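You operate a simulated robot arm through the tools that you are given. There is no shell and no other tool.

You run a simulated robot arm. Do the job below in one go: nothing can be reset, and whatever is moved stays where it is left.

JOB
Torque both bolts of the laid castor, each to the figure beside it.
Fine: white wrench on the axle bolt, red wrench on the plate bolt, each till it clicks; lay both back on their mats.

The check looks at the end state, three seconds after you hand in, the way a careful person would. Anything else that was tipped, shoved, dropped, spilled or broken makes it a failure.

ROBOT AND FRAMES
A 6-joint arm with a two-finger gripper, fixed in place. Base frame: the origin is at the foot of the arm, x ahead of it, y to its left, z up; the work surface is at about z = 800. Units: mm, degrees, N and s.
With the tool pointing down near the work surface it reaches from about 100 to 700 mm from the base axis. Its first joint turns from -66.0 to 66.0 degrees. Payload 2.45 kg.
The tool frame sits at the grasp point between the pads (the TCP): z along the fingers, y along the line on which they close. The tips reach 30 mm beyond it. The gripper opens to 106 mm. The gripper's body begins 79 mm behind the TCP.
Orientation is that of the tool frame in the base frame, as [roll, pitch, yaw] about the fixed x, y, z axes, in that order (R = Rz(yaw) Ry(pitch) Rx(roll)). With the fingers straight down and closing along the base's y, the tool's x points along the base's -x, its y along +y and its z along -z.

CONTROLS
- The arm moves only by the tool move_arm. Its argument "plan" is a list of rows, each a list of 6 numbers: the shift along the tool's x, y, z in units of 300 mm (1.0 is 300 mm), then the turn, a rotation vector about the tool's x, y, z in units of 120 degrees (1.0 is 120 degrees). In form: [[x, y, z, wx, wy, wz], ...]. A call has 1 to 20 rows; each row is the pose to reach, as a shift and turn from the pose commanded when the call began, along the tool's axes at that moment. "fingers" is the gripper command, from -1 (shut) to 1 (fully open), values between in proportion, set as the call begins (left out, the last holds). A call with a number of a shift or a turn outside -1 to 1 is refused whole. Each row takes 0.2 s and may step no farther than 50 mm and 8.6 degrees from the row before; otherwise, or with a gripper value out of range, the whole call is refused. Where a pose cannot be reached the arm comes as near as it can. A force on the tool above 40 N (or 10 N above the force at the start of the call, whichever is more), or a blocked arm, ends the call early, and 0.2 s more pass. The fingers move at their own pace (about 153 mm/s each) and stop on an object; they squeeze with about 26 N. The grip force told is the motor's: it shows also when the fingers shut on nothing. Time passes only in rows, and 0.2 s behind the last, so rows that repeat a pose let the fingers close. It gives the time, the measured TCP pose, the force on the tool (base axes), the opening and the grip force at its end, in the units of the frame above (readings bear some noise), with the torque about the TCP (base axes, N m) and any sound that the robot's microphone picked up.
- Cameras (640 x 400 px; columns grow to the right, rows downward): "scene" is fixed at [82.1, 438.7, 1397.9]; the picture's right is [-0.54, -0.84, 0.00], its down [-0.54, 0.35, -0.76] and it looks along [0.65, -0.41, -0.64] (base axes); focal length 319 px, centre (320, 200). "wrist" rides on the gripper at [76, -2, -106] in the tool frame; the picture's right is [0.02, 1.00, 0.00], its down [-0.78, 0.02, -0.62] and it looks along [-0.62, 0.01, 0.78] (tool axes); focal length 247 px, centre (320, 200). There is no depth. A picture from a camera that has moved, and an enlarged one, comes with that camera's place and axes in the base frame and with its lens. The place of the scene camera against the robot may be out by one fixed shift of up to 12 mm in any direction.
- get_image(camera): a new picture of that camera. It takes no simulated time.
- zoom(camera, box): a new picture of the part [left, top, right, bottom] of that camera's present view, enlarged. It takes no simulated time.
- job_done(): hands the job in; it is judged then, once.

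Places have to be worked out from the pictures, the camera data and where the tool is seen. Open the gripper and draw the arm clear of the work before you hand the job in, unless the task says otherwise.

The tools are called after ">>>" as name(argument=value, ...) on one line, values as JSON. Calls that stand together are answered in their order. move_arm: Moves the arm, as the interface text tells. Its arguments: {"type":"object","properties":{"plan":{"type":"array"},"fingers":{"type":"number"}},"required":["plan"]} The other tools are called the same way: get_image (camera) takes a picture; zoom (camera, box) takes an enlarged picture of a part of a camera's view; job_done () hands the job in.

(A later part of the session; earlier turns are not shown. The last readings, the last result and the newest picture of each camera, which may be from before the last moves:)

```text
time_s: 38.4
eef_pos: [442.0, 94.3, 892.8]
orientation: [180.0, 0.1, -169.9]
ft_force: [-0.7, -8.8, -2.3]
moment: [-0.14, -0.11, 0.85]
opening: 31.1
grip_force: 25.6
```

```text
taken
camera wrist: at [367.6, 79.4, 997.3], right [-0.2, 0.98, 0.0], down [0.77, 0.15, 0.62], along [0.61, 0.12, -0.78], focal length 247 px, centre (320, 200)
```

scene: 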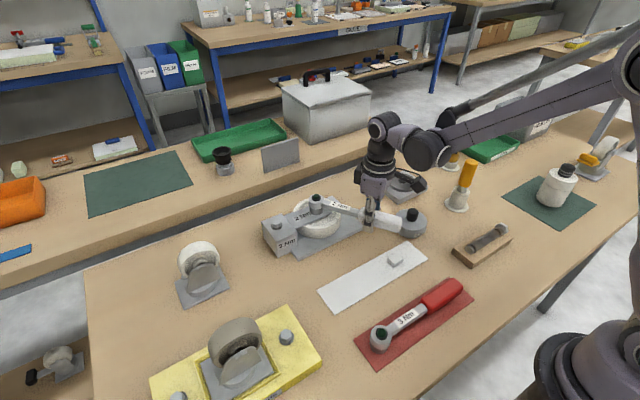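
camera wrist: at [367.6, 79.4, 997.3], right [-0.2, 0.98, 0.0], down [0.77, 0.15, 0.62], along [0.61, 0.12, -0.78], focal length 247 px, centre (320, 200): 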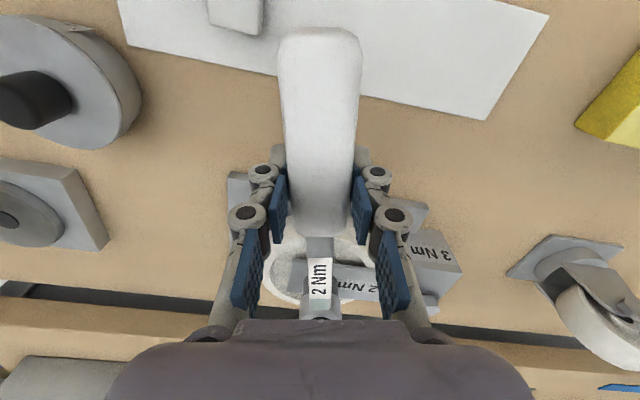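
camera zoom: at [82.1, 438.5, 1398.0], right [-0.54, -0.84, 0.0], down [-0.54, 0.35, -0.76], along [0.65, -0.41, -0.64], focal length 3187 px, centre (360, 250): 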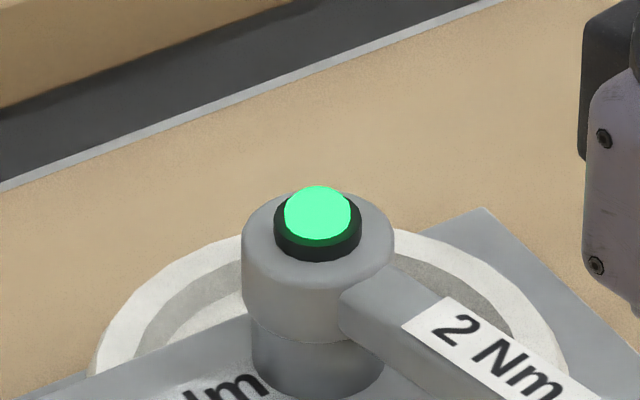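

The wrench's lamp has turned bright green at about 2.07 Nm, though no sound was reported. I'll hold still briefly to check the reading before deciding.

>>> move_arm(plan=[[0, 0, 0, 0, 0, 0]])

>>> zoom(camera="scene", box=[271, 155, 371, 235])

```text
time_s: 38.8
eef_pos: [442.3, 94.8, 893.0]
orientation: [-180.0, 0.0, -170.0]
ft_force: [0.3, -8.0, -2.7]
moment: [-0.15, -0.05, 0.67]
opening: 31.1
grip_force: 26.3
```

```text
5.00 times, centred on (321, 195) of scene
camera zoom: at [82.1, 438.5, 1398.0], right [-0.54, -0.84, 0.0], down [-0.54, 0.35, -0.76], along [0.65, -0.41, -0.64], focal length 1593 px, centre (315, 225)
```

zoom: 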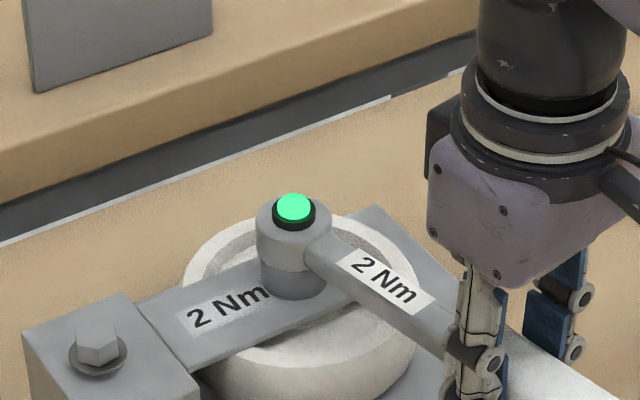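

The lamp stays lit; my torque estimates are noisy, so I'll take a few more stationary readings to average.

>>> move_arm(plan=[[0, 0, 0, 0, 0, 0]])

>>> move_arm(plan=[[0, 0, 0, 0, 0, 0]])

>>> move_arm(plan=[[0, 0, 0, 0, 0, 0]])

```text
time_s: 39.2
eef_pos: [443.9, 94.4, 893.3]
orientation: [180.0, 0.1, -170.0]
ft_force: [1.3, -9.1, -3.0]
moment: [-0.19, 0.02, 0.54]
opening: 31.3
grip_force: 26.1
```

```text
time_s: 39.6
eef_pos: [443.4, 93.7, 893.0]
orientation: [179.9, -0.1, -170.0]
ft_force: [1.4, -9.9, -3.1]
moment: [-0.25, -0.02, 0.45]
opening: 31.1
grip_force: 25.5
```

```text
time_s: 40.0
eef_pos: [442.8, 94.2, 893.3]
orientation: [-180.0, 0.0, -170.0]
ft_force: [1.1, -10.2, -2.7]
moment: [-0.2, -0.04, 0.46]
opening: 31.3
grip_force: 25.7
```

Averaged torque reads about 1.87 Nm, slightly under 2, and I have heard no click. I'll add a single degree more and listen.

>>> move_arm(plan=[[0, 0.0041, 0, 0, 0, 0.0042], [-0.0001, 0.0081, 0, 0, 0, 0.0083]])

>>> zoom(camera="scene", box=[271, 155, 371, 235])

```text
time_s: 40.6
eef_pos: [443.3, 95.5, 893.7]
orientation: [-179.9, 0.0, -170.9]
ft_force: [1.9, -10.2, -2.6]
moment: [-0.2, -0.04, 0.5]
opening: 31.5
grip_force: 25.8
```

```text
5.00 times, centred on (321, 195) of scene
camera zoom: at [82.2, 438.4, 1398.0], right [-0.54, -0.84, 0.0], down [-0.54, 0.35, -0.76], along [0.65, -0.41, -0.64], focal length 1593 px, centre (315, 225)
```

zoom: 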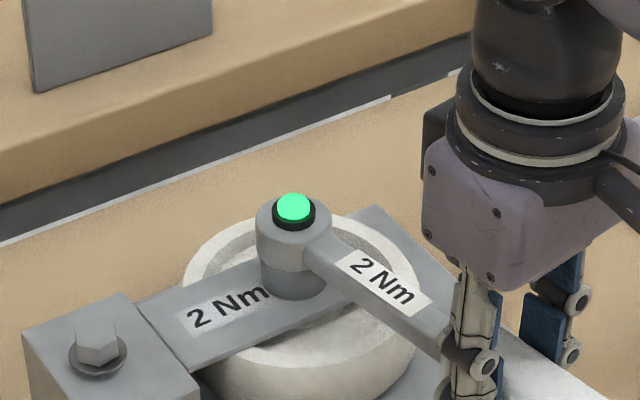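

>>> move_arm(plan=[[0, 0.0041, 0, 0, 0, 0.0042], [-0.0001, 0.0081, 0, 0, 0, 0.0083]])

>>> zoom(camera="scene", box=[291, 175, 341, 215])

```text
time_s: 41.2
eef_pos: [442.1, 98.9, 892.9]
orientation: [-180.0, 0.0, -171.8]
ft_force: [1.0, -12.3, 2.4]
moment: [-0.03, -0.44, 0.47]
opening: 31.0
grip_force: 25.8
```

```text
10.00 times, centred on (316, 195) of scene
camera zoom: at [82.0, 438.4, 1398.0], right [-0.54, -0.84, 0.0], down [-0.54, 0.35, -0.76], along [0.65, -0.41, -0.64], focal length 3187 px, centre (360, 250)
```

zoom: 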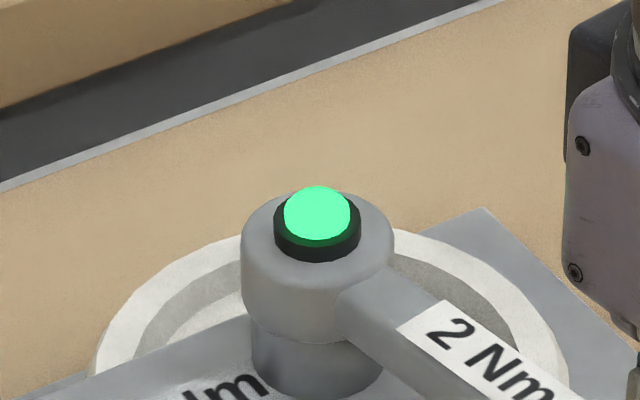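

The reading is just past 2 Nm with the lamp lit steadily, so I take the lamp as the click and stop tightening. I'll ease off the load by a couple of degrees before lifting.

>>> move_arm(plan=[[-0.0001, -0.0081, 0, 0, 0, -0.0083], [-0.0003, -0.0163, 0, 0, 0, -0.0167], [-0.0006, -0.0244, 0, 0, 0, -0.025]])

>>> zoom(camera="scene", box=[291, 175, 341, 215])

```text
time_s: 42.0
eef_pos: [443.0, 92.8, 892.6]
orientation: [-180.0, -0.1, -169.0]
ft_force: [0.4, -7.4, -3.9]
moment: [-0.19, 0.13, 0.07]
opening: 31.1
grip_force: 26.3
```

```text
10.00 times, centred on (316, 195) of scene
camera zoom: at [82.1, 438.5, 1398.0], right [-0.54, -0.84, 0.0], down [-0.54, 0.35, -0.76], along [0.65, -0.41, -0.64], focal length 3187 px, centre (360, 250)
```

zoom: 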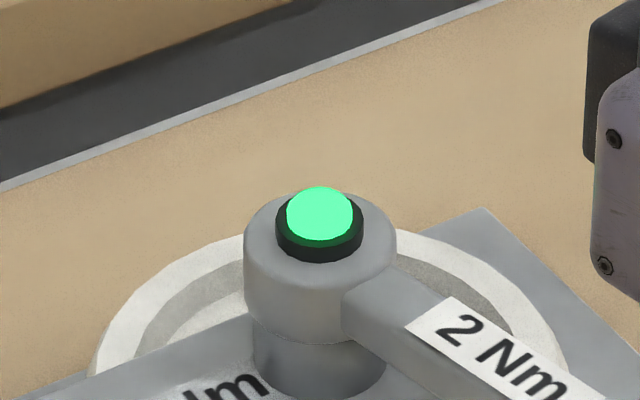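

At about 1.1 Nm the lamp still stays lit, so it is a latched "reached" indicator. I'll back off a little further to zero load.

>>> move_arm(plan=[[-0.0001, -0.0081, 0, 0, 0, -0.0083], [-0.0003, -0.0163, 0, 0, 0, -0.0167], [-0.0006, -0.0244, 0, 0, 0, -0.025]])

```text
time_s: 42.8
eef_pos: [444.7, 86.1, 894.2]
orientation: [179.9, 0.0, -166.0]
ft_force: [0.6, -0.5, -3.5]
moment: [-0.01, 0.04, 0.14]
opening: 31.0
grip_force: 25.8
```

The load is essentially zero. I'll lift straight up off the bolt.

>>> move_arm(plan=[[0, 0, -0.02, 0, 0, 0], [0, 0, -0.045, 0, 0, 0], [0, 0, -0.08, 0, 0, 0], [0, 0, -0.13, 0, 0, 0], [0, 0, -0.19, 0, 0, 0], [0, 0, -0.19, 0, 0, 0]])

>>> zoom(camera="scene", box=[250, 135, 430, 275])

>>> get_image(camera="wrist")

```text
time_s: 44.2
eef_pos: [443.6, 85.3, 951.0]
orientation: [179.9, 0.0, -165.9]
ft_force: [0.2, 0.0, -4.1]
moment: [-0.05, 0.13, 0.02]
opening: 30.9
grip_force: 26.2
```

```text
2.86 times, centred on (340, 205) of scene
camera zoom: at [82.1, 438.7, 1397.9], right [-0.54, -0.84, 0.0], down [-0.54, 0.35, -0.76], along [0.65, -0.41, -0.64], focal length 910 px, centre (263, 186)
```

zoom: 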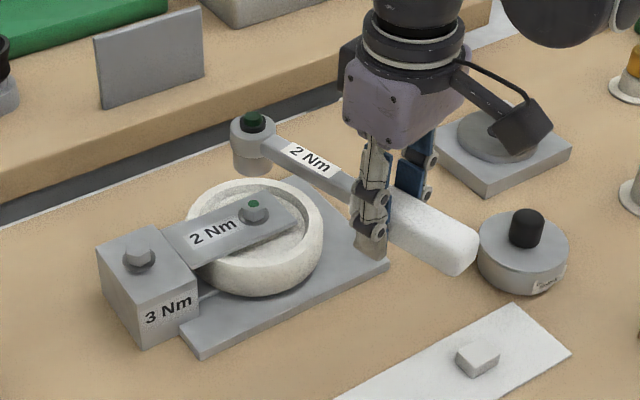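

```text
taken
camera wrist: at [370.3, 64.5, 1055.1], right [-0.26, 0.96, 0.0], down [0.76, 0.21, 0.62], along [0.6, 0.16, -0.78], focal length 247 px, centre (320, 200)
```

wrist: 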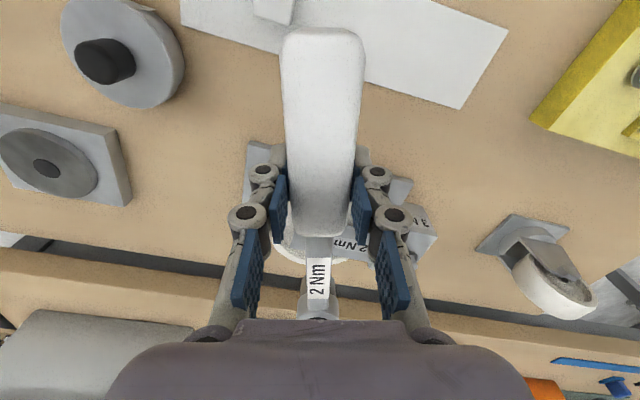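

The axle bolt now shows a green mark on its head, confirming it's done. I'll swing the wrench back to its original heading and over its mat at a safe height.

>>> move_arm(plan=[[0.02, -0.006, 0, 0, 0, -0.06], [0.044, -0.012, 0, 0, 0, -0.12], [0.068, -0.018, 0, 0, 0, -0.18], [0.092, -0.024, 0, 0, 0, -0.24], [0.116, -0.03, 0, 0, 0, -0.3], [0.14, -0.036, 0, 0, 0, -0.36], [0.164, -0.043, 0, 0, 0, -0.42], [0.188, -0.05, 0, 0, 0, -0.48], [0.212, -0.057, 0, 0, 0, -0.54], [0.23, -0.062, 0, 0, 0, -0.59], [0.238, -0.065, 0, 0, 0, -0.633], [0.238, -0.065, 0, 0, 0, -0.633]])

>>> get_image(camera="wrist")

>>> get_image(camera="scene")

```text
time_s: 46.8
eef_pos: [380.4, 48.9, 949.4]
orientation: [-179.9, 0.0, -89.9]
ft_force: [0.9, -0.7, -3.6]
moment: [-0.07, -0.03, 0.0]
opening: 30.9
grip_force: 25.8
```

```text
taken
camera wrist: at [381.5, -27.4, 1054.0], right [-1.0, -0.02, 0.0], down [-0.02, 0.78, 0.62], along [-0.01, 0.62, -0.78], focal length 247 px, centre (320, 200)
```

wrist: 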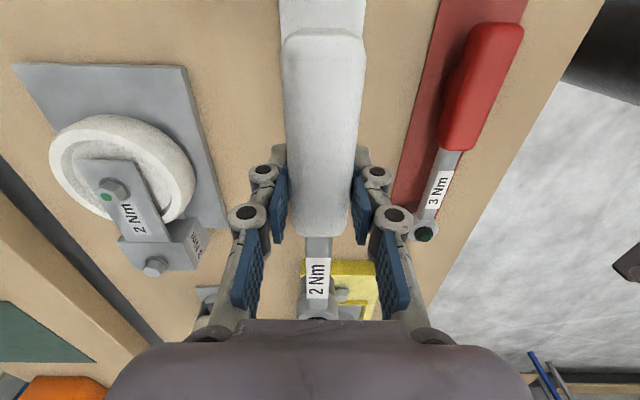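

```text
taken
```

scene: 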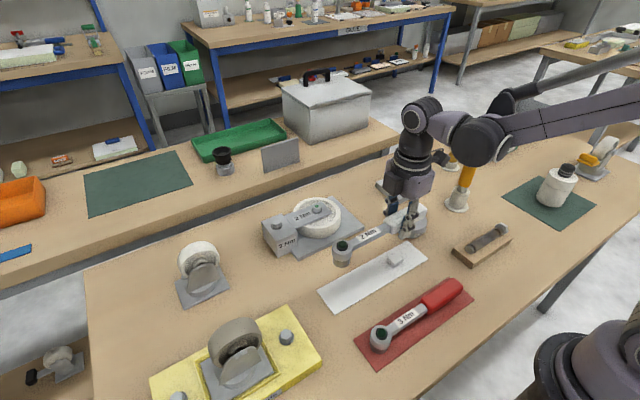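

The wrench is aligned over the white mat. I'll lower it to just above its rest position.

>>> move_arm(plan=[[0, 0, 0.08, 0, 0, 0], [0, 0, 0.17, 0, 0, 0], [0, 0, 0.26, 0, 0, 0], [0, 0, 0.32, 0, 0, 0], [0, 0, 0.345, 0, 0, 0], [0, 0, 0.358, 0, 0, 0], [0, 0, 0.358, 0, 0, 0]])

>>> zoom(camera="scene", box=[310, 230, 430, 310])

```text
time_s: 48.4
eef_pos: [380.9, 50.8, 841.3]
orientation: [-180.0, 0.0, -90.0]
ft_force: [-0.2, -0.8, -3.9]
moment: [-0.09, -0.02, -0.02]
opening: 30.9
grip_force: 26.6
```

```text
5.00 times, centred on (370, 270) of scene
camera zoom: at [82.1, 438.7, 1397.9], right [-0.54, -0.84, 0.0], down [-0.54, 0.35, -0.76], along [0.65, -0.41, -0.64], focal length 1593 px, centre (70, -150)
```

zoom: 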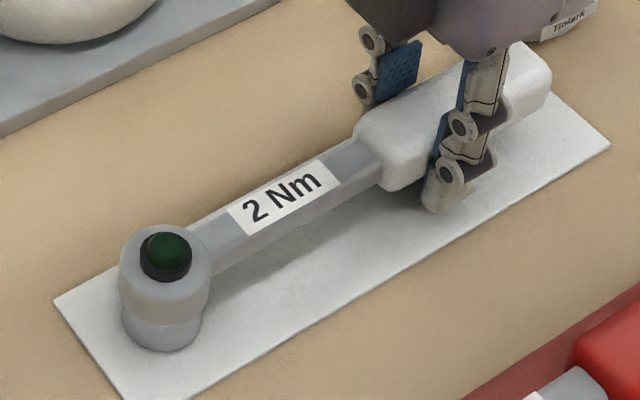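

Within about 2–3 mm of the original place. I'll lower gently to touch.

>>> move_arm(plan=[[0, 0, 0.003, 0, 0, 0], [0, 0, 0.006, 0, 0, 0], [0, 0, 0.008, 0, 0, 0], [0, 0, 0.008, 0, 0, 0]])

```text
time_s: 49.4
eef_pos: [380.4, 48.8, 840.0]
orientation: [-180.0, 0.1, -90.0]
ft_force: [-0.1, -0.7, -4.6]
moment: [-0.11, -0.02, 0.0]
opening: 31.1
grip_force: 26.0
```

>>> move_arm(plan=[[0, 0, 0.002, 0, 0, 0], [0, 0, 0.004, 0, 0, 0], [0, 0, 0.006, 0, 0, 0], [0, 0, 0.006, 0, 0, 0]])

>>> zoom(camera="scene", box=[310, 230, 430, 310])

```text
time_s: 50.4
eef_pos: [379.9, 48.2, 838.2]
orientation: [-180.0, 0.1, -90.0]
ft_force: [0.9, -1.4, 1.1]
moment: [0.46, 0.04, -0.21]
opening: 30.6
grip_force: 25.9
```

```text
5.00 times, centred on (370, 270) of scene
camera zoom: at [82.1, 438.6, 1398.0], right [-0.54, -0.84, 0.0], down [-0.54, 0.35, -0.76], along [0.65, -0.41, -0.64], focal length 1593 px, centre (70, -150)
```

zoom: 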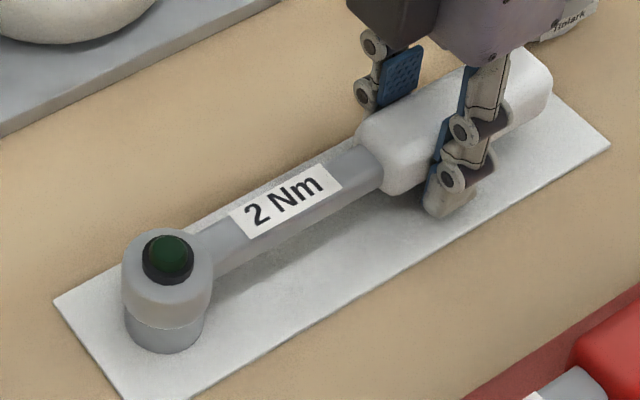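

It's back on its original spot, with the socket touching the mat. I'll open the fingers.

>>> move_arm(plan=[[0, 0, 0.002, 0, 0, 0], [0, 0, 0.002, 0, 0, 0], [0, 0, 0.002, 0, 0, 0], [0, 0, 0.002, 0, 0, 0]], fingers=0.4)

>>> zoom(camera="scene", box=[310, 230, 430, 310])

```text
time_s: 51.4
eef_pos: [380.3, 49.7, 836.5]
orientation: [-179.9, 0.0, -90.0]
ft_force: [-0.9, -0.2, -0.1]
moment: [0.01, 0.0, 0.02]
opening: 74.2
grip_force: 0.1
```

```text
5.00 times, centred on (370, 270) of scene
camera zoom: at [82.1, 438.7, 1397.9], right [-0.54, -0.84, 0.0], down [-0.54, 0.35, -0.76], along [0.65, -0.41, -0.64], focal length 1593 px, centre (70, -150)
```

zoom: 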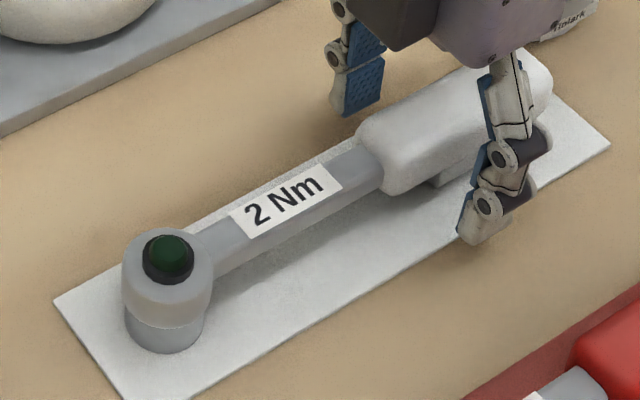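

White wrench is laid back cleanly on its mat. I'll rise and move over the red wrench, which I judge to lie along y at x≈252.

>>> move_arm(plan=[[0, 0, -0.08, 0, 0, 0], [0, 0, -0.2, 0, 0, 0], [0, 0, -0.31, 0, 0, 0], [0, 0.1, -0.31, 0, 0, 0], [0, 0.22, -0.31, 0, 0, 0], [0, 0.34, -0.31, 0, 0, 0], [0, 0.427, -0.31, 0, 0, 0], [0, 0.427, -0.31, 0, 0, 0]])

>>> get_image(camera="wrist")

>>> zoom(camera="wrist", box=[240, 0, 400, 260])

>>> zoom(camera="scene", box=[340, 260, 500, 370])

```text
time_s: 53.2
eef_pos: [252.0, 50.8, 932.0]
orientation: [-179.9, 0.0, -90.1]
ft_force: [0.1, 0.8, 0.3]
moment: [-0.02, 0.0, 0.02]
opening: 74.1
grip_force: 0.1
```

```text
taken
camera wrist: at [253.3, -26.5, 1035.1], right [-1.0, -0.02, 0.0], down [-0.02, 0.78, 0.62], along [-0.01, 0.62, -0.78], focal length 247 px, centre (320, 200)
```

wrist: 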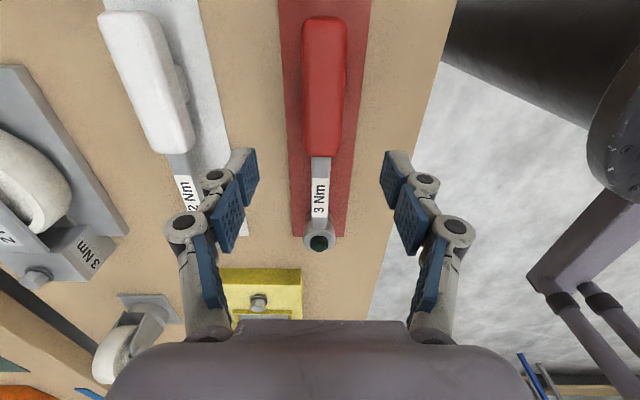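

```text
1.54 times, centred on (320, 130) of wrist
camera zoom: at [253.3, -26.5, 1035.1], right [-1.0, -0.02, 0.0], down [-0.02, 0.78, 0.62], along [-0.01, 0.62, -0.78], focal length 380 px, centre (320, 308)
```

zoom: 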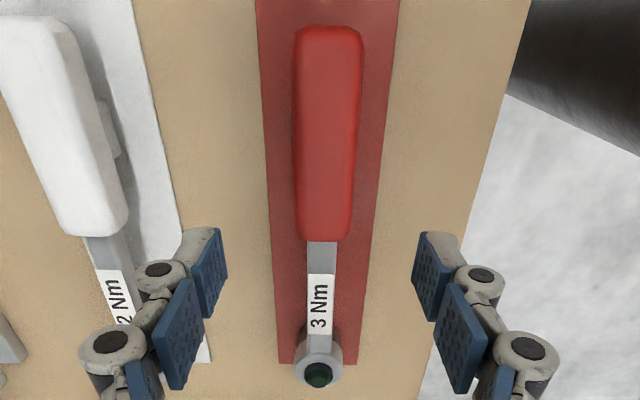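

```text
3.64 times, centred on (420, 315) of scene
camera zoom: at [82.0, 438.7, 1397.9], right [-0.54, -0.84, 0.0], down [-0.54, 0.35, -0.76], along [0.65, -0.41, -0.64], focal length 1159 px, centre (-44, -218)
```

zoom: 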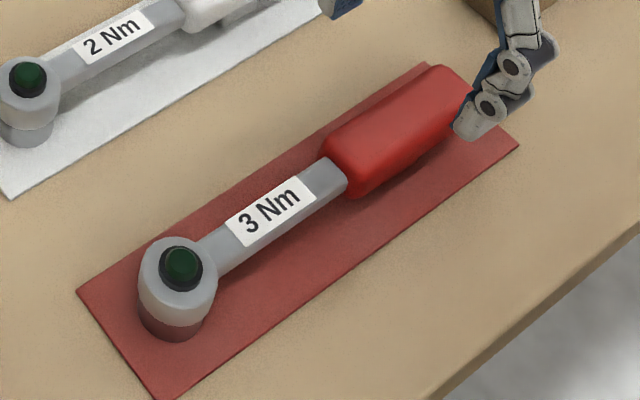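

The red wrench sits in the same relation to the gripper as the white one did, with its axis at x≈250.5. I'll descend and close on its handle.

>>> move_arm(plan=[[0, 0.004, 0.08, 0, 0, 0], [0, 0.004, 0.16, 0, 0, 0], [0, 0.004, 0.24, 0, 0, 0], [0, 0.004, 0.309, 0, 0, 0], [0, 0.004, 0.309, 0, 0, 0]])

>>> zoom(camera="scene", box=[340, 260, 500, 370])

>>> get_image(camera="wrist")

```text
time_s: 54.4
eef_pos: [251.0, 49.4, 836.8]
orientation: [180.0, 0.1, -90.0]
ft_force: [-0.3, 0.5, 0.0]
moment: [-0.02, 0.0, -0.01]
opening: 74.3
grip_force: 0.0
```

```text
3.64 times, centred on (420, 315) of scene
camera zoom: at [82.0, 438.7, 1397.9], right [-0.54, -0.84, 0.0], down [-0.54, 0.35, -0.76], along [0.65, -0.41, -0.64], focal length 1159 px, centre (-44, -218)
```

zoom: 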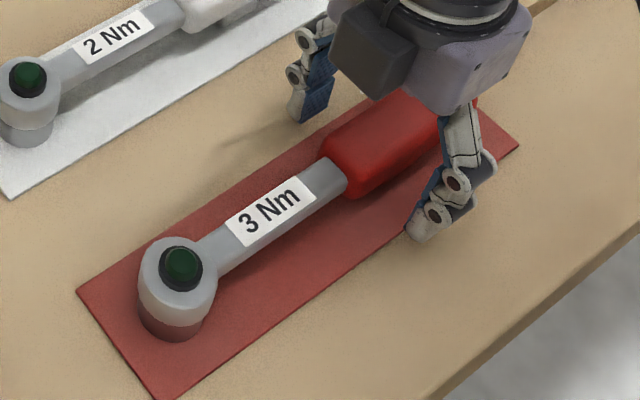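

```text
taken
camera wrist: at [252.6, -26.9, 941.0], right [-1.0, -0.02, 0.0], down [-0.02, 0.78, 0.62], along [-0.01, 0.62, -0.78], focal length 247 px, centre (320, 200)
```

wrist: 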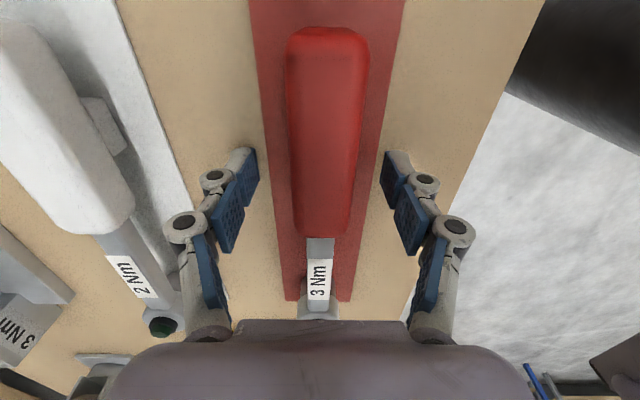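

The handle sits about 2.5 mm toward -x of the finger centre; I'll correct that, then close.

>>> move_arm(plan=[[0, 0.008, 0, 0, 0, 0], [0, 0.008, 0, 0, 0, 0]])

>>> move_arm(plan=[[0, 0, 0, 0, 0, 0], [0, 0, 0, 0, 0, 0], [0, 0, 0, 0, 0, 0], [0, 0, 0, 0, 0, 0]], fingers=-1)

>>> zoom(camera="scene", box=[340, 260, 500, 370])

```text
time_s: 55.0
eef_pos: [248.0, 48.9, 837.4]
orientation: [179.9, -0.1, -89.9]
ft_force: [0.0, 0.6, -0.2]
moment: [0.0, 0.01, 0.05]
opening: 74.1
grip_force: 0.1
```

```text
time_s: 56.0
eef_pos: [249.0, 49.7, 838.0]
orientation: [-179.8, 0.0, -90.1]
ft_force: [7.6, 0.1, 8.9]
moment: [0.03, -0.29, -0.06]
opening: 30.9
grip_force: 26.3
```

```text
3.64 times, centred on (420, 315) of scene
camera zoom: at [82.1, 438.7, 1397.9], right [-0.54, -0.84, 0.0], down [-0.54, 0.35, -0.76], along [0.65, -0.41, -0.64], focal length 1159 px, centre (-44, -218)
```

zoom: 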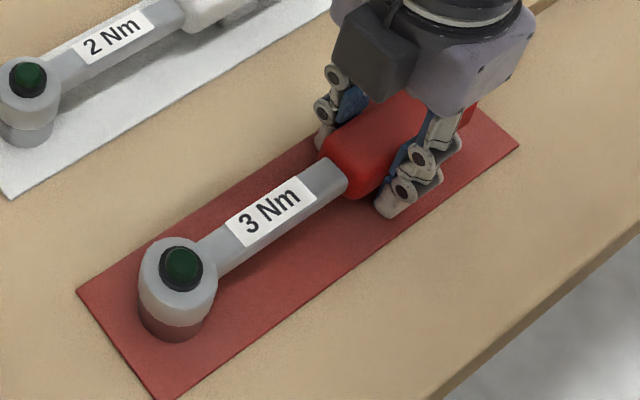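

Gripped firmly. I'll lift and check that the wrench hangs level and straight.

>>> move_arm(plan=[[0, 0, -0.03, 0, 0, 0], [0, 0, -0.08, 0, 0, 0], [0, 0, -0.15, 0, 0, 0], [0, 0, -0.23, 0, 0, 0], [0, 0, -0.31, 0, 0, 0], [0, 0, -0.38, 0, 0, 0], [0, 0, -0.38, 0, 0, 0]])

>>> get_image(camera="wrist")

>>> zoom(camera="scene", box=[320, 200, 500, 370])

```text
time_s: 57.6
eef_pos: [248.3, 49.2, 951.8]
orientation: [-180.0, 0.0, -90.0]
ft_force: [-0.1, 0.2, -3.7]
moment: [-0.09, -0.02, 0.0]
opening: 30.5
grip_force: 26.6
```

```text
taken
camera wrist: at [249.4, -27.9, 1055.0], right [-1.0, -0.02, 0.0], down [-0.02, 0.78, 0.62], along [-0.01, 0.62, -0.78], focal length 247 px, centre (320, 200)
```

wrist: 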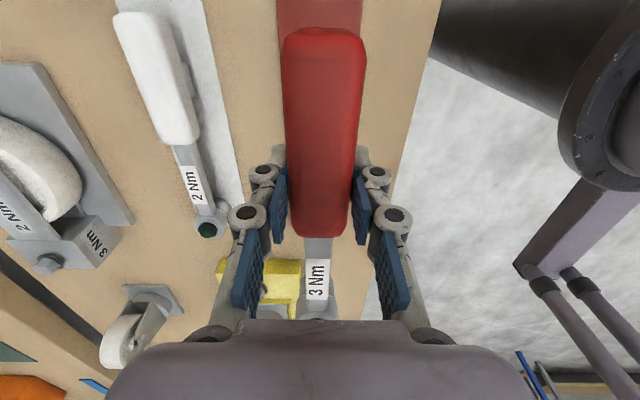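

```text
2.35 times, centred on (410, 285) of scene
camera zoom: at [82.1, 438.7, 1397.9], right [-0.54, -0.84, 0.0], down [-0.54, 0.35, -0.76], along [0.65, -0.41, -0.64], focal length 750 px, centre (108, 0)
```

zoom: 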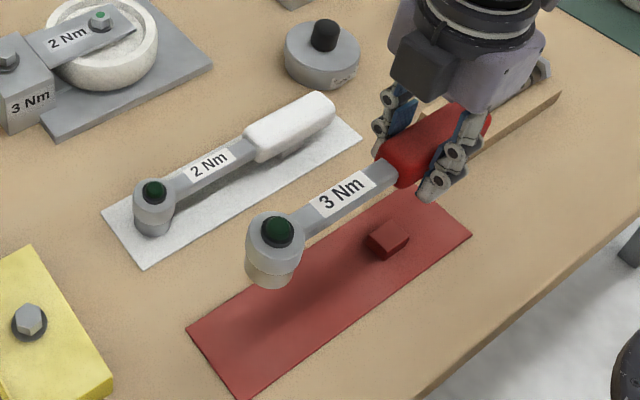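

The wrench hangs straight and level. I'll carry it to hover over the plate bolt with the handle angled back toward the base (yaw -120), so it clears the axle bolt.

>>> move_arm(plan=[[-0.01, -0.05, 0, 0, 0, 0.015], [-0.03, -0.14, 0, 0, 0, 0.04], [-0.052, -0.235, 0, 0, 0, 0.065], [-0.075, -0.33, 0, 0, 0, 0.095], [-0.098, -0.43, 0, 0, 0, 0.125], [-0.122, -0.53, 0, 0, 0, 0.155], [-0.146, -0.63, 0, 0, 0, 0.185], [-0.17, -0.73, 0, 0, 0, 0.21], [-0.192, -0.81, 0, 0, 0, 0.23], [-0.208, -0.871, 0, 0, 0, 0.25], [-0.208, -0.871, 0, 0, 0, 0.25], [-0.208, -0.871, 0, 0, 0, 0.25]])

>>> zoom(camera="scene", box=[230, 150, 390, 250])

>>> zoom(camera="scene", box=[251, 195, 301, 235])

```text
time_s: 60.2
eef_pos: [510.2, 112.1, 950.8]
orientation: [-180.0, 0.1, -120.0]
ft_force: [0.2, 0.3, -4.7]
moment: [-0.13, 0.04, 0.0]
opening: 30.6
grip_force: 25.8
```

```text
4.00 times, centred on (310, 200) of scene
camera zoom: at [82.1, 438.7, 1397.9], right [-0.54, -0.84, 0.0], down [-0.54, 0.35, -0.76], along [0.65, -0.41, -0.64], focal length 1275 px, centre (360, 200)
```

zoom: 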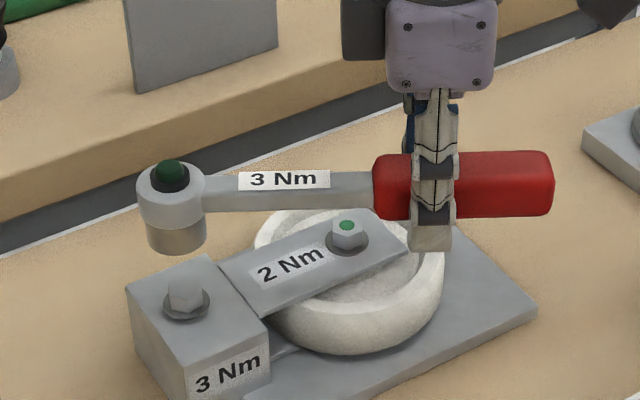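

```text
10.00 times, centred on (276, 215) of scene
camera zoom: at [82.1, 438.7, 1397.9], right [-0.54, -0.84, 0.0], down [-0.54, 0.35, -0.76], along [0.65, -0.41, -0.64], focal length 3187 px, centre (760, 50)
```

zoom: 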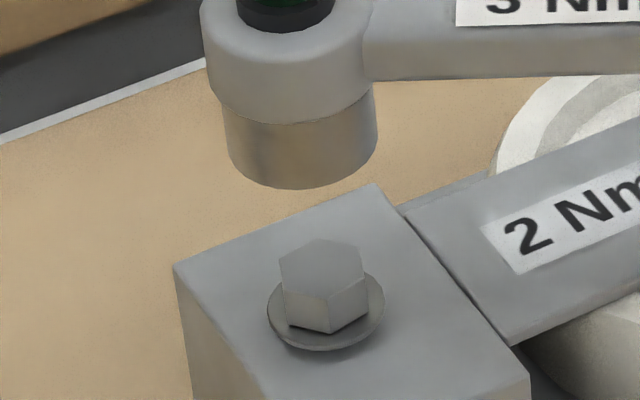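

The offset is small: I judge the bolt about 2 mm toward -x of the socket axis. I'll correct that while lowering to about 6 mm above the bolt, and look again.

>>> move_arm(plan=[[0.0019, 0.0066, 0.04, 0, 0, 0], [0.0019, 0.0066, 0.08, 0, 0, 0], [0.0019, 0.0066, 0.11, 0, 0, 0], [0.0019, 0.0066, 0.11, 0, 0, 0]])

>>> zoom(camera="scene", box=[251, 195, 301, 235])

```text
time_s: 61.2
eef_pos: [508.6, 110.7, 919.9]
orientation: [-179.9, 0.0, -120.1]
ft_force: [-0.2, 1.0, -2.8]
moment: [-0.11, 0.06, -0.01]
opening: 30.8
grip_force: 26.3
```

```text
10.00 times, centred on (276, 215) of scene
camera zoom: at [82.1, 438.7, 1397.9], right [-0.54, -0.84, 0.0], down [-0.54, 0.35, -0.76], along [0.65, -0.41, -0.64], focal length 3187 px, centre (760, 50)
```

zoom: 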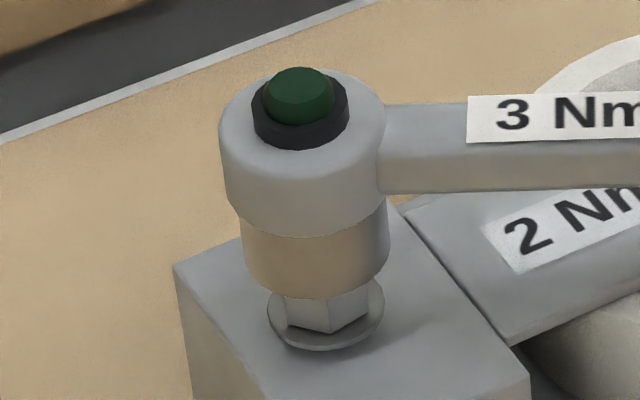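

The alignment is now good both ways. I'll lower slowly onto the bolt.

>>> move_arm(plan=[[0, 0, 0.008, 0, 0, 0], [0, 0, 0.016, 0, 0, 0], [0, 0, 0.024, 0, 0, 0], [0, 0, 0.032, 0, 0, 0], [0, 0, 0.04, 0, 0, 0], [0, 0, 0.048, 0, 0, 0], [0, 0, 0.048, 0, 0, 0]])

>>> zoom(camera="scene", box=[251, 195, 301, 235])

```text
time_s: 62.8
eef_pos: [507.9, 111.7, 904.5]
orientation: [-180.0, 0.1, -120.0]
ft_force: [-1.1, -1.3, 1.1]
moment: [0.56, -0.38, 0.06]
opening: 30.4
grip_force: 25.8
```

```text
10.00 times, centred on (276, 215) of scene
camera zoom: at [82.0, 438.6, 1398.0], right [-0.54, -0.84, 0.0], down [-0.54, 0.35, -0.76], along [0.65, -0.41, -0.64], focal length 3187 px, centre (760, 50)
```

zoom: 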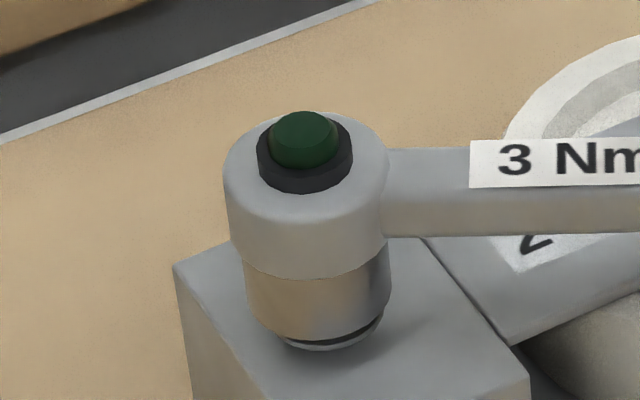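

The socket stopped with the bolt about 7 mm inside it, most likely because the hex is out of phase (the white wrench went on freely at -90°, and -120° is 30° off that). I'll raise 10 mm, swing to -150° about the bolt, and correct about 1 mm sideways.

>>> move_arm(plan=[[0.0039, 0, -0.033, 0, 0, 0], [0.0014, 0.0486, -0.033, 0, 0, 0.05], [-0.0063, 0.0967, -0.033, 0, 0, 0.1], [-0.0189, 0.1437, -0.033, 0, 0, 0.15], [-0.0363, 0.1891, -0.033, 0, 0, 0.2], [-0.0584, 0.2325, -0.033, 0, 0, 0.25], [-0.0584, 0.2325, -0.033, 0, 0, 0.25]])

>>> zoom(camera="scene", box=[251, 195, 301, 235])

>>> zoom(camera="scene", box=[230, 150, 430, 275])

```text
time_s: 64.4
eef_pos: [454.6, 162.4, 913.9]
orientation: [-179.9, 0.0, -150.0]
ft_force: [0.7, 1.0, -3.1]
moment: [-0.05, 0.05, 0.02]
opening: 30.6
grip_force: 25.5
```

```text
10.00 times, centred on (276, 215) of scene
camera zoom: at [82.1, 438.7, 1397.9], right [-0.54, -0.84, 0.0], down [-0.54, 0.35, -0.76], along [0.65, -0.41, -0.64], focal length 3187 px, centre (760, 50)
```

zoom: 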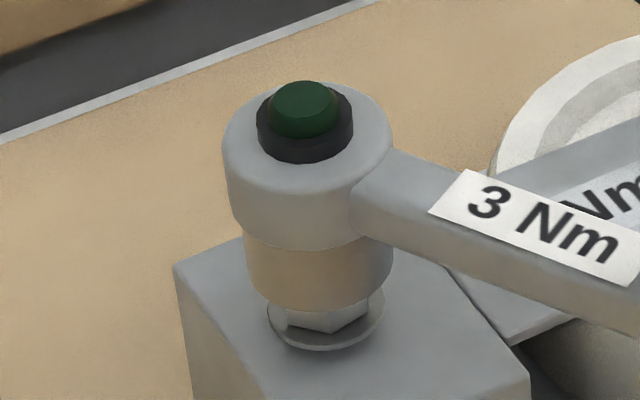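

```text
3.20 times, centred on (330, 212) of scene
camera zoom: at [82.1, 438.7, 1397.9], right [-0.54, -0.84, 0.0], down [-0.54, 0.35, -0.76], along [0.65, -0.41, -0.64], focal length 1020 px, centre (288, 160)
```

zoom: 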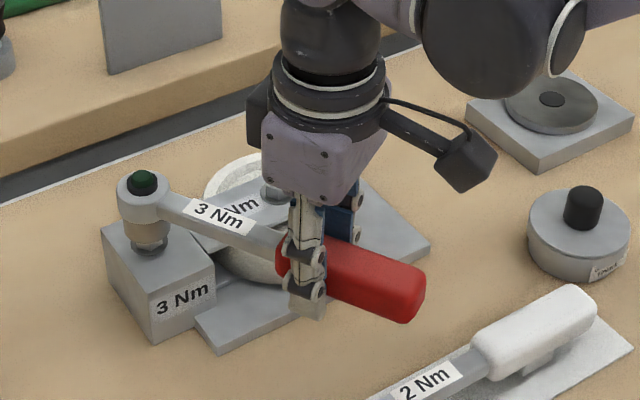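

Aligned again. I'll lower slowly at this angle.

>>> move_arm(plan=[[0, 0, 0.008, 0, 0, 0], [0, 0, 0.016, 0, 0, 0], [0, 0, 0.024, 0, 0, 0], [0, 0, 0.032, 0, 0, 0], [0, 0, 0.04, 0, 0, 0], [0, 0, 0.04, 0, 0, 0]])

>>> zoom(camera="scene", box=[251, 195, 301, 235])

```text
time_s: 65.8
eef_pos: [456.7, 162.4, 902.3]
orientation: [180.0, 0.0, -150.0]
ft_force: [1.1, -0.6, -3.8]
moment: [-0.07, 0.05, -0.1]
opening: 31.0
grip_force: 26.4
```

```text
10.00 times, centred on (276, 215) of scene
camera zoom: at [82.1, 438.7, 1397.9], right [-0.54, -0.84, 0.0], down [-0.54, 0.35, -0.76], along [0.65, -0.41, -0.64], focal length 3187 px, centre (760, 50)
```

zoom: 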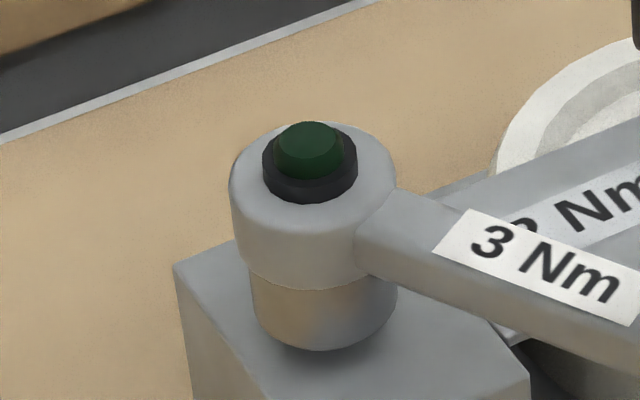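

It passed the earlier sticking level with no load. Continuing down to seat.

>>> move_arm(plan=[[0, 0, 0.006, 0, 0, 0], [0, 0, 0.012, 0, 0, 0], [0, 0, 0.018, 0, 0, 0], [0, 0, 0.022, 0, 0, 0], [0, 0, 0.022, 0, 0, 0]])

>>> zoom(camera="scene", box=[251, 195, 301, 235])

```text
time_s: 67.0
eef_pos: [456.5, 162.1, 896.9]
orientation: [-180.0, 0.0, -150.0]
ft_force: [0.7, -0.7, -3.9]
moment: [-0.07, 0.07, -0.07]
opening: 31.1
grip_force: 26.3
```

```text
10.00 times, centred on (276, 215) of scene
camera zoom: at [82.1, 438.7, 1397.9], right [-0.54, -0.84, 0.0], down [-0.54, 0.35, -0.76], along [0.65, -0.41, -0.64], focal length 3187 px, centre (760, 50)
```

zoom: 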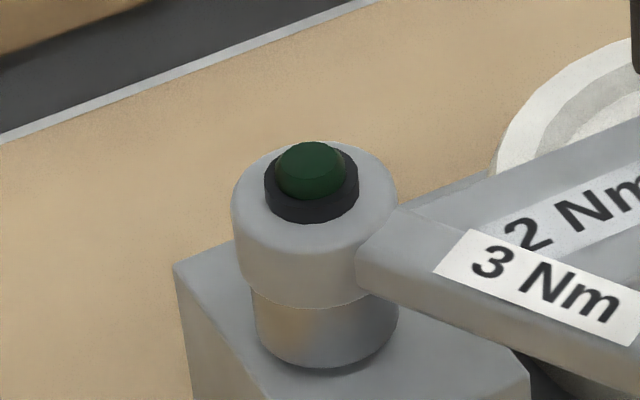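

>>> move_arm(plan=[[0, 0, 0.003, 0, 0, 0], [0, 0, 0.006, 0, 0, 0], [0, 0, 0.009, 0, 0, 0], [0, 0, 0.009, 0, 0, 0]])

```text
time_s: 68.0
eef_pos: [456.0, 161.7, 892.5]
orientation: [180.0, -0.1, -149.9]
ft_force: [0.7, -0.9, -3.6]
moment: [-0.08, 0.09, 0.0]
opening: 30.9
grip_force: 26.0
```

>>> move_arm(plan=[[0, 0, 0.003, 0, 0, 0], [0, 0, 0.006, 0, 0, 0], [0, 0, 0.006, 0, 0, 0]])

>>> zoom(camera="scene", box=[251, 195, 301, 235])

```text
time_s: 68.8
eef_pos: [455.6, 161.9, 891.2]
orientation: [-180.0, 0.2, -150.0]
ft_force: [-1.3, -0.8, 3.8]
moment: [0.4, -0.63, -0.04]
opening: 30.8
grip_force: 25.7
```

```text
10.00 times, centred on (276, 215) of scene
camera zoom: at [82.0, 438.6, 1398.0], right [-0.54, -0.84, 0.0], down [-0.54, 0.35, -0.76], along [0.65, -0.41, -0.64], focal length 3187 px, centre (760, 50)
```

zoom: 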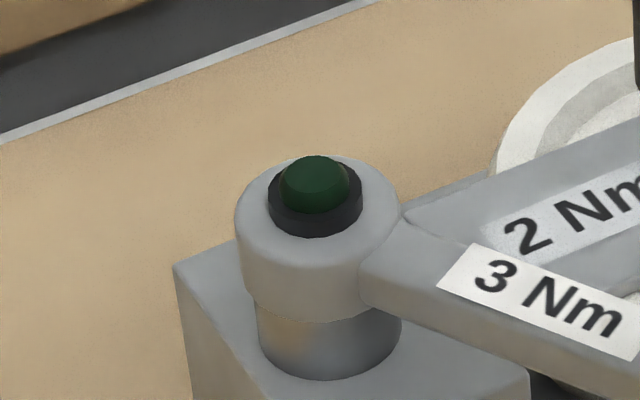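

Seated on the plate bolt. I'll begin turning clockwise in small arcs.

>>> move_arm(plan=[[-0.0003, 0.0163, 0, 0, 0, 0.0167], [-0.0011, 0.0326, 0, 0, 0, 0.0333], [-0.0026, 0.0488, 0, 0, 0, 0.05], [-0.0045, 0.065, 0, 0, 0, 0.0667], [-0.0045, 0.065, 0, 0, 0, 0.0667]])

```text
time_s: 70.0
eef_pos: [446.9, 179.9, 890.8]
orientation: [-180.0, -0.1, -157.9]
ft_force: [0.7, 0.0, -3.2]
moment: [0.0, 0.03, -0.01]
opening: 30.7
grip_force: 26.4
```

>>> move_arm(plan=[[-0.0003, 0.0163, 0, 0, 0, 0.0167], [-0.0011, 0.0326, 0, 0, 0, 0.0333], [-0.0026, 0.0488, 0, 0, 0, 0.05], [-0.0045, 0.065, 0, 0, 0, 0.0667], [-0.0071, 0.081, 0, 0, 0, 0.0833], [-0.0071, 0.081, 0, 0, 0, 0.0833]])

>>> zoom(camera="scene", box=[251, 195, 301, 235])

```text
time_s: 71.4
eef_pos: [440.5, 202.2, 890.7]
orientation: [-180.0, 0.0, -168.1]
ft_force: [2.2, 0.4, 0.7]
moment: [0.07, -0.37, -0.08]
opening: 31.0
grip_force: 25.8
```

```text
10.00 times, centred on (276, 215) of scene
camera zoom: at [82.1, 438.7, 1397.9], right [-0.54, -0.84, 0.0], down [-0.54, 0.35, -0.76], along [0.65, -0.41, -0.64], focal length 3187 px, centre (760, 50)
```

zoom: 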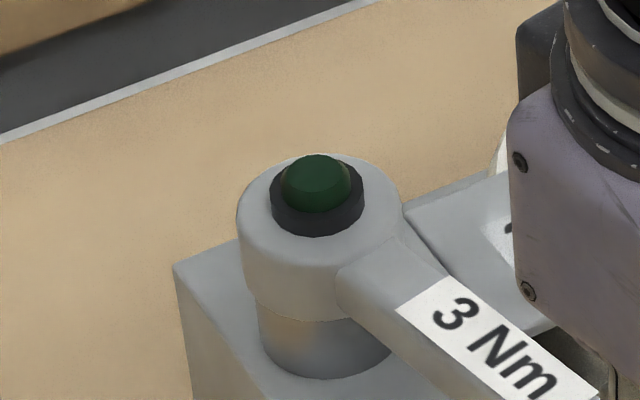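

>>> move_arm(plan=[[-0.0003, 0.0163, 0, 0, 0, 0.0167], [-0.0011, 0.0326, 0, 0, 0, 0.0333], [-0.0026, 0.0488, 0, 0, 0, 0.05], [-0.0045, 0.065, 0, 0, 0, 0.0667], [-0.0071, 0.081, 0, 0, 0, 0.0833], [-0.0071, 0.081, 0, 0, 0, 0.0833]])

```text
time_s: 72.8
eef_pos: [437.3, 226.7, 891.7]
orientation: [180.0, 0.1, -178.0]
ft_force: [4.0, -0.1, -3.1]
moment: [-0.01, -0.06, 0.02]
opening: 31.1
grip_force: 26.1
```

A slight radial pull (4 N) shows my arc is about a millimetre wide, so I'll trim that in and continue.

>>> move_arm(plan=[[-0.0023, 0.0163, 0, 0, 0, 0.0167], [-0.0051, 0.0326, 0, 0, 0, 0.0333], [-0.0066, 0.0488, 0, 0, 0, 0.05], [-0.0085, 0.065, 0, 0, 0, 0.0667], [-0.0085, 0.065, 0, 0, 0, 0.0667]])

```text
time_s: 74.0
eef_pos: [438.3, 248.2, 890.7]
orientation: [-179.9, -0.1, 174.0]
ft_force: [0.5, -0.5, -4.0]
moment: [0.01, 0.08, 0.01]
opening: 30.8
grip_force: 26.2
```

>>> move_arm(plan=[[-0.0003, 0.0163, 0, 0, 0, 0.0167], [-0.0011, 0.0326, 0, 0, 0, 0.0333], [-0.0026, 0.0488, 0, 0, 0, 0.05], [-0.0045, 0.065, 0, 0, 0, 0.0667], [-0.0045, 0.065, 0, 0, 0, 0.0667]])

>>> get_image(camera="scene")

```text
time_s: 75.2
eef_pos: [442.6, 265.7, 891.0]
orientation: [180.0, 0.1, 166.0]
ft_force: [-0.3, -0.6, -0.3]
moment: [-0.11, -0.27, 0.13]
opening: 30.9
grip_force: 25.9
```

```text
taken
```

scene: 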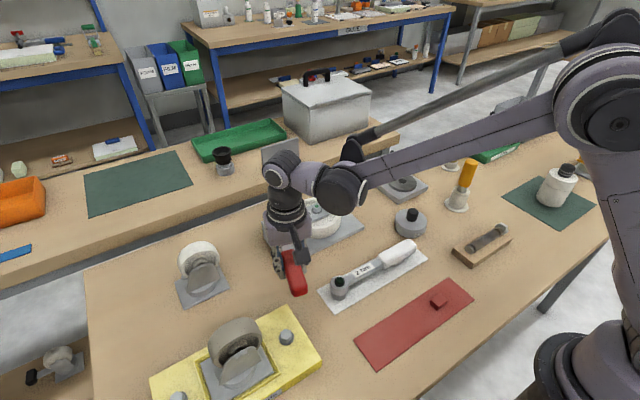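

>>> move_arm(plan=[[-0.0003, 0.0163, 0, 0, 0, 0.0167], [-0.0011, 0.0326, 0, 0, 0, 0.0333], [-0.0026, 0.0488, 0, 0, 0, 0.05], [-0.0026, 0.0488, 0, 0, 0, 0.05]])

>>> zoom(camera="scene", box=[200, 170, 360, 380])

```text
time_s: 76.2
eef_pos: [447.5, 279.3, 890.2]
orientation: [179.9, 0.0, 160.0]
ft_force: [-0.2, -0.4, -2.4]
moment: [0.0, -0.03, 0.46]
opening: 30.9
grip_force: 26.2
```

```text
1.90 times, centred on (280, 275) of scene
camera zoom: at [82.1, 438.7, 1397.9], right [-0.54, -0.84, 0.0], down [-0.54, 0.35, -0.76], along [0.65, -0.41, -0.64], focal length 607 px, centre (396, 57)
```

zoom: 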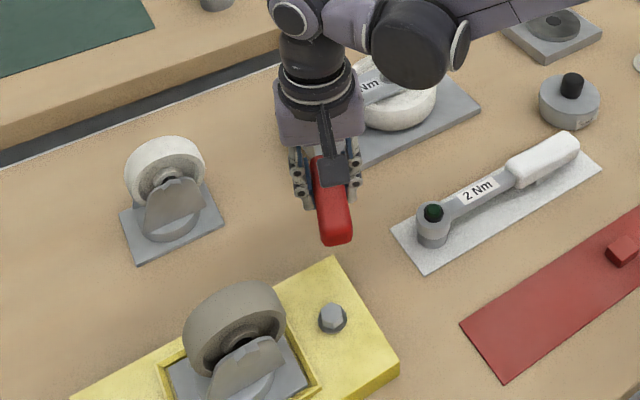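

The bolt starts to resist here (0.46 Nm), but turning much further would swing the handle toward the yellow fixture. I'll use the hex instead: ease off, lift clear, go back 60°, and re-seat.

>>> move_arm(plan=[[-0.0001, -0.0081, 0, 0, 0, -0.0083], [-0.0003, -0.0163, 0, 0, 0, -0.0167], [-0.0006, -0.0244, 0, 0, 0, -0.025], [-0.0006, -0.0244, 0, 0, 0, -0.025]])

```text
time_s: 77.2
eef_pos: [444.1, 273.1, 890.9]
orientation: [180.0, -0.1, 163.0]
ft_force: [-1.2, 0.5, -1.0]
moment: [0.03, -0.17, -0.36]
opening: 30.8
grip_force: 26.0
```

Three degrees was a bit too much (slight reverse moment); I'll bring it 1.5° forward to neutral, then lift straight up.

>>> move_arm(plan=[[-0.0001, 0.0061, 0, 0, 0, 0.0063], [-0.0002, 0.0122, 0, 0, 0, 0.0125], [-0.0002, 0.0122, 0, 0, 0, 0.0125]])

```text
time_s: 78.0
eef_pos: [446.5, 277.1, 891.3]
orientation: [180.0, 0.0, 161.5]
ft_force: [0.4, 0.6, -3.2]
moment: [0.03, 0.06, 0.09]
opening: 30.8
grip_force: 26.2
```

>>> move_arm(plan=[[0, 0, -0.015, 0, 0, 0], [0, 0, -0.035, 0, 0, 0], [0, 0, -0.06, 0, 0, 0], [0, 0, -0.09, 0, 0, 0], [0, 0, -0.12, 0, 0, 0], [0, 0, -0.12, 0, 0, 0]])

>>> move_arm(plan=[[-0.0025, -0.0486, 0, 0, 0, -0.05], [-0.0102, -0.0967, 0, 0, 0, -0.1], [-0.0228, -0.1437, 0, 0, 0, -0.15], [-0.0402, -0.1891, 0, 0, 0, -0.2], [-0.0623, -0.2325, 0, 0, 0, -0.25], [-0.0888, -0.2733, 0, 0, 0, -0.3], [-0.1194, -0.3111, 0, 0, 0, -0.35], [-0.1538, -0.3456, 0, 0, 0, -0.4], [-0.1917, -0.3762, 0, 0, 0, -0.45], [-0.2325, -0.4027, 0, 0, 0, -0.5], [-0.2325, -0.4027, 0, 0, 0, -0.5]])

>>> zoom(camera="scene", box=[251, 195, 301, 235])

>>> get_image(camera="wrist")

```text
time_s: 79.4
eef_pos: [445.8, 277.2, 927.2]
orientation: [179.9, -0.1, 161.5]
ft_force: [-0.5, -0.6, -3.9]
moment: [0.03, 0.13, 0.02]
opening: 30.7
grip_force: 26.2
```

```text
time_s: 81.8
eef_pos: [474.0, 138.8, 928.4]
orientation: [180.0, 0.0, -138.4]
ft_force: [0.3, -0.2, -3.5]
moment: [-0.08, 0.07, -0.02]
opening: 30.8
grip_force: 26.3
```

```text
10.00 times, centred on (276, 215) of scene
camera zoom: at [82.1, 438.7, 1397.9], right [-0.54, -0.84, 0.0], down [-0.54, 0.35, -0.76], along [0.65, -0.41, -0.64], focal length 3187 px, centre (760, 50)
```

zoom: 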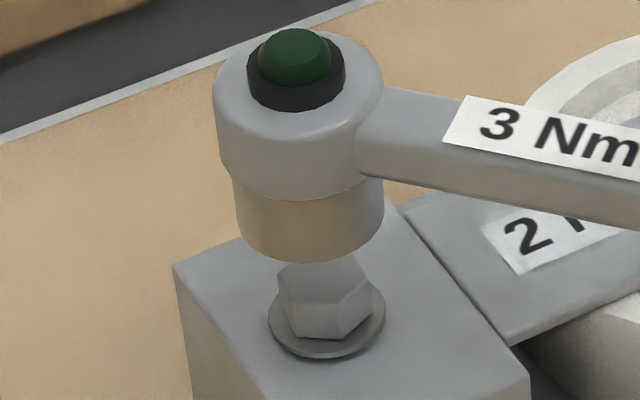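

```text
taken
camera wrist: at [417.8, 87.3, 1032.1], right [-0.68, 0.73, 0.0], down [0.57, 0.53, 0.62], along [0.46, 0.42, -0.78], focal length 247 px, centre (320, 200)
```

wrist: 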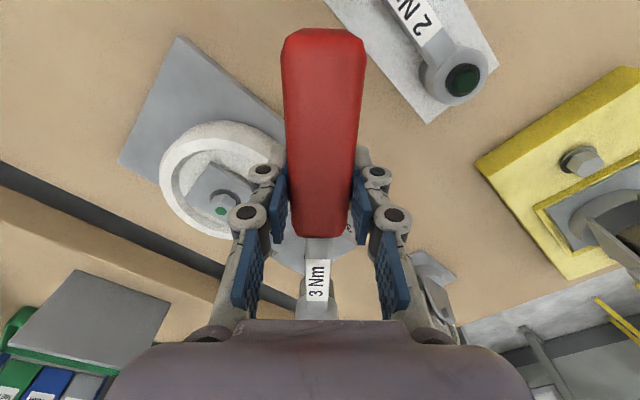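

The bolt head has turned and run down about 3 mm onto the block; the block itself hasn't moved. The socket is about 1.8 mm toward +x, so I'll correct that and lower.

>>> move_arm(plan=[[0.0045, 0.004, 0.015, 0, 0, 0], [0.0045, 0.004, 0.03, 0, 0, 0], [0.0045, 0.004, 0.04, 0, 0, 0], [0.0045, 0.004, 0.04, 0, 0, 0]])

>>> zoom(camera="scene", box=[251, 195, 301, 235])

```text
time_s: 82.8
eef_pos: [473.3, 139.5, 915.8]
orientation: [180.0, -0.1, -138.6]
ft_force: [-0.6, -0.8, -4.3]
moment: [-0.09, 0.09, 0.0]
opening: 30.8
grip_force: 25.8
```

```text
10.00 times, centred on (276, 215) of scene
camera zoom: at [82.1, 438.7, 1397.9], right [-0.54, -0.84, 0.0], down [-0.54, 0.35, -0.76], along [0.65, -0.41, -0.64], focal length 3187 px, centre (760, 50)
```

zoom: 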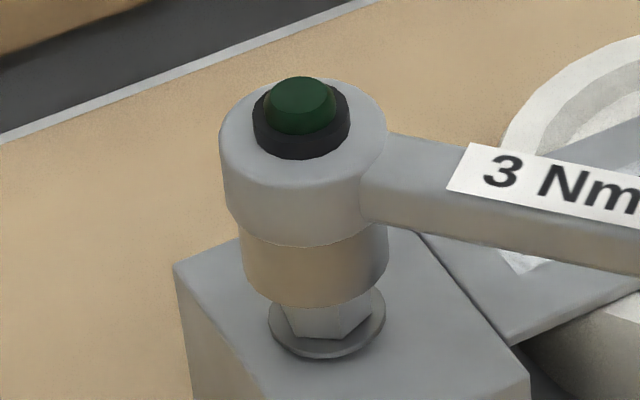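

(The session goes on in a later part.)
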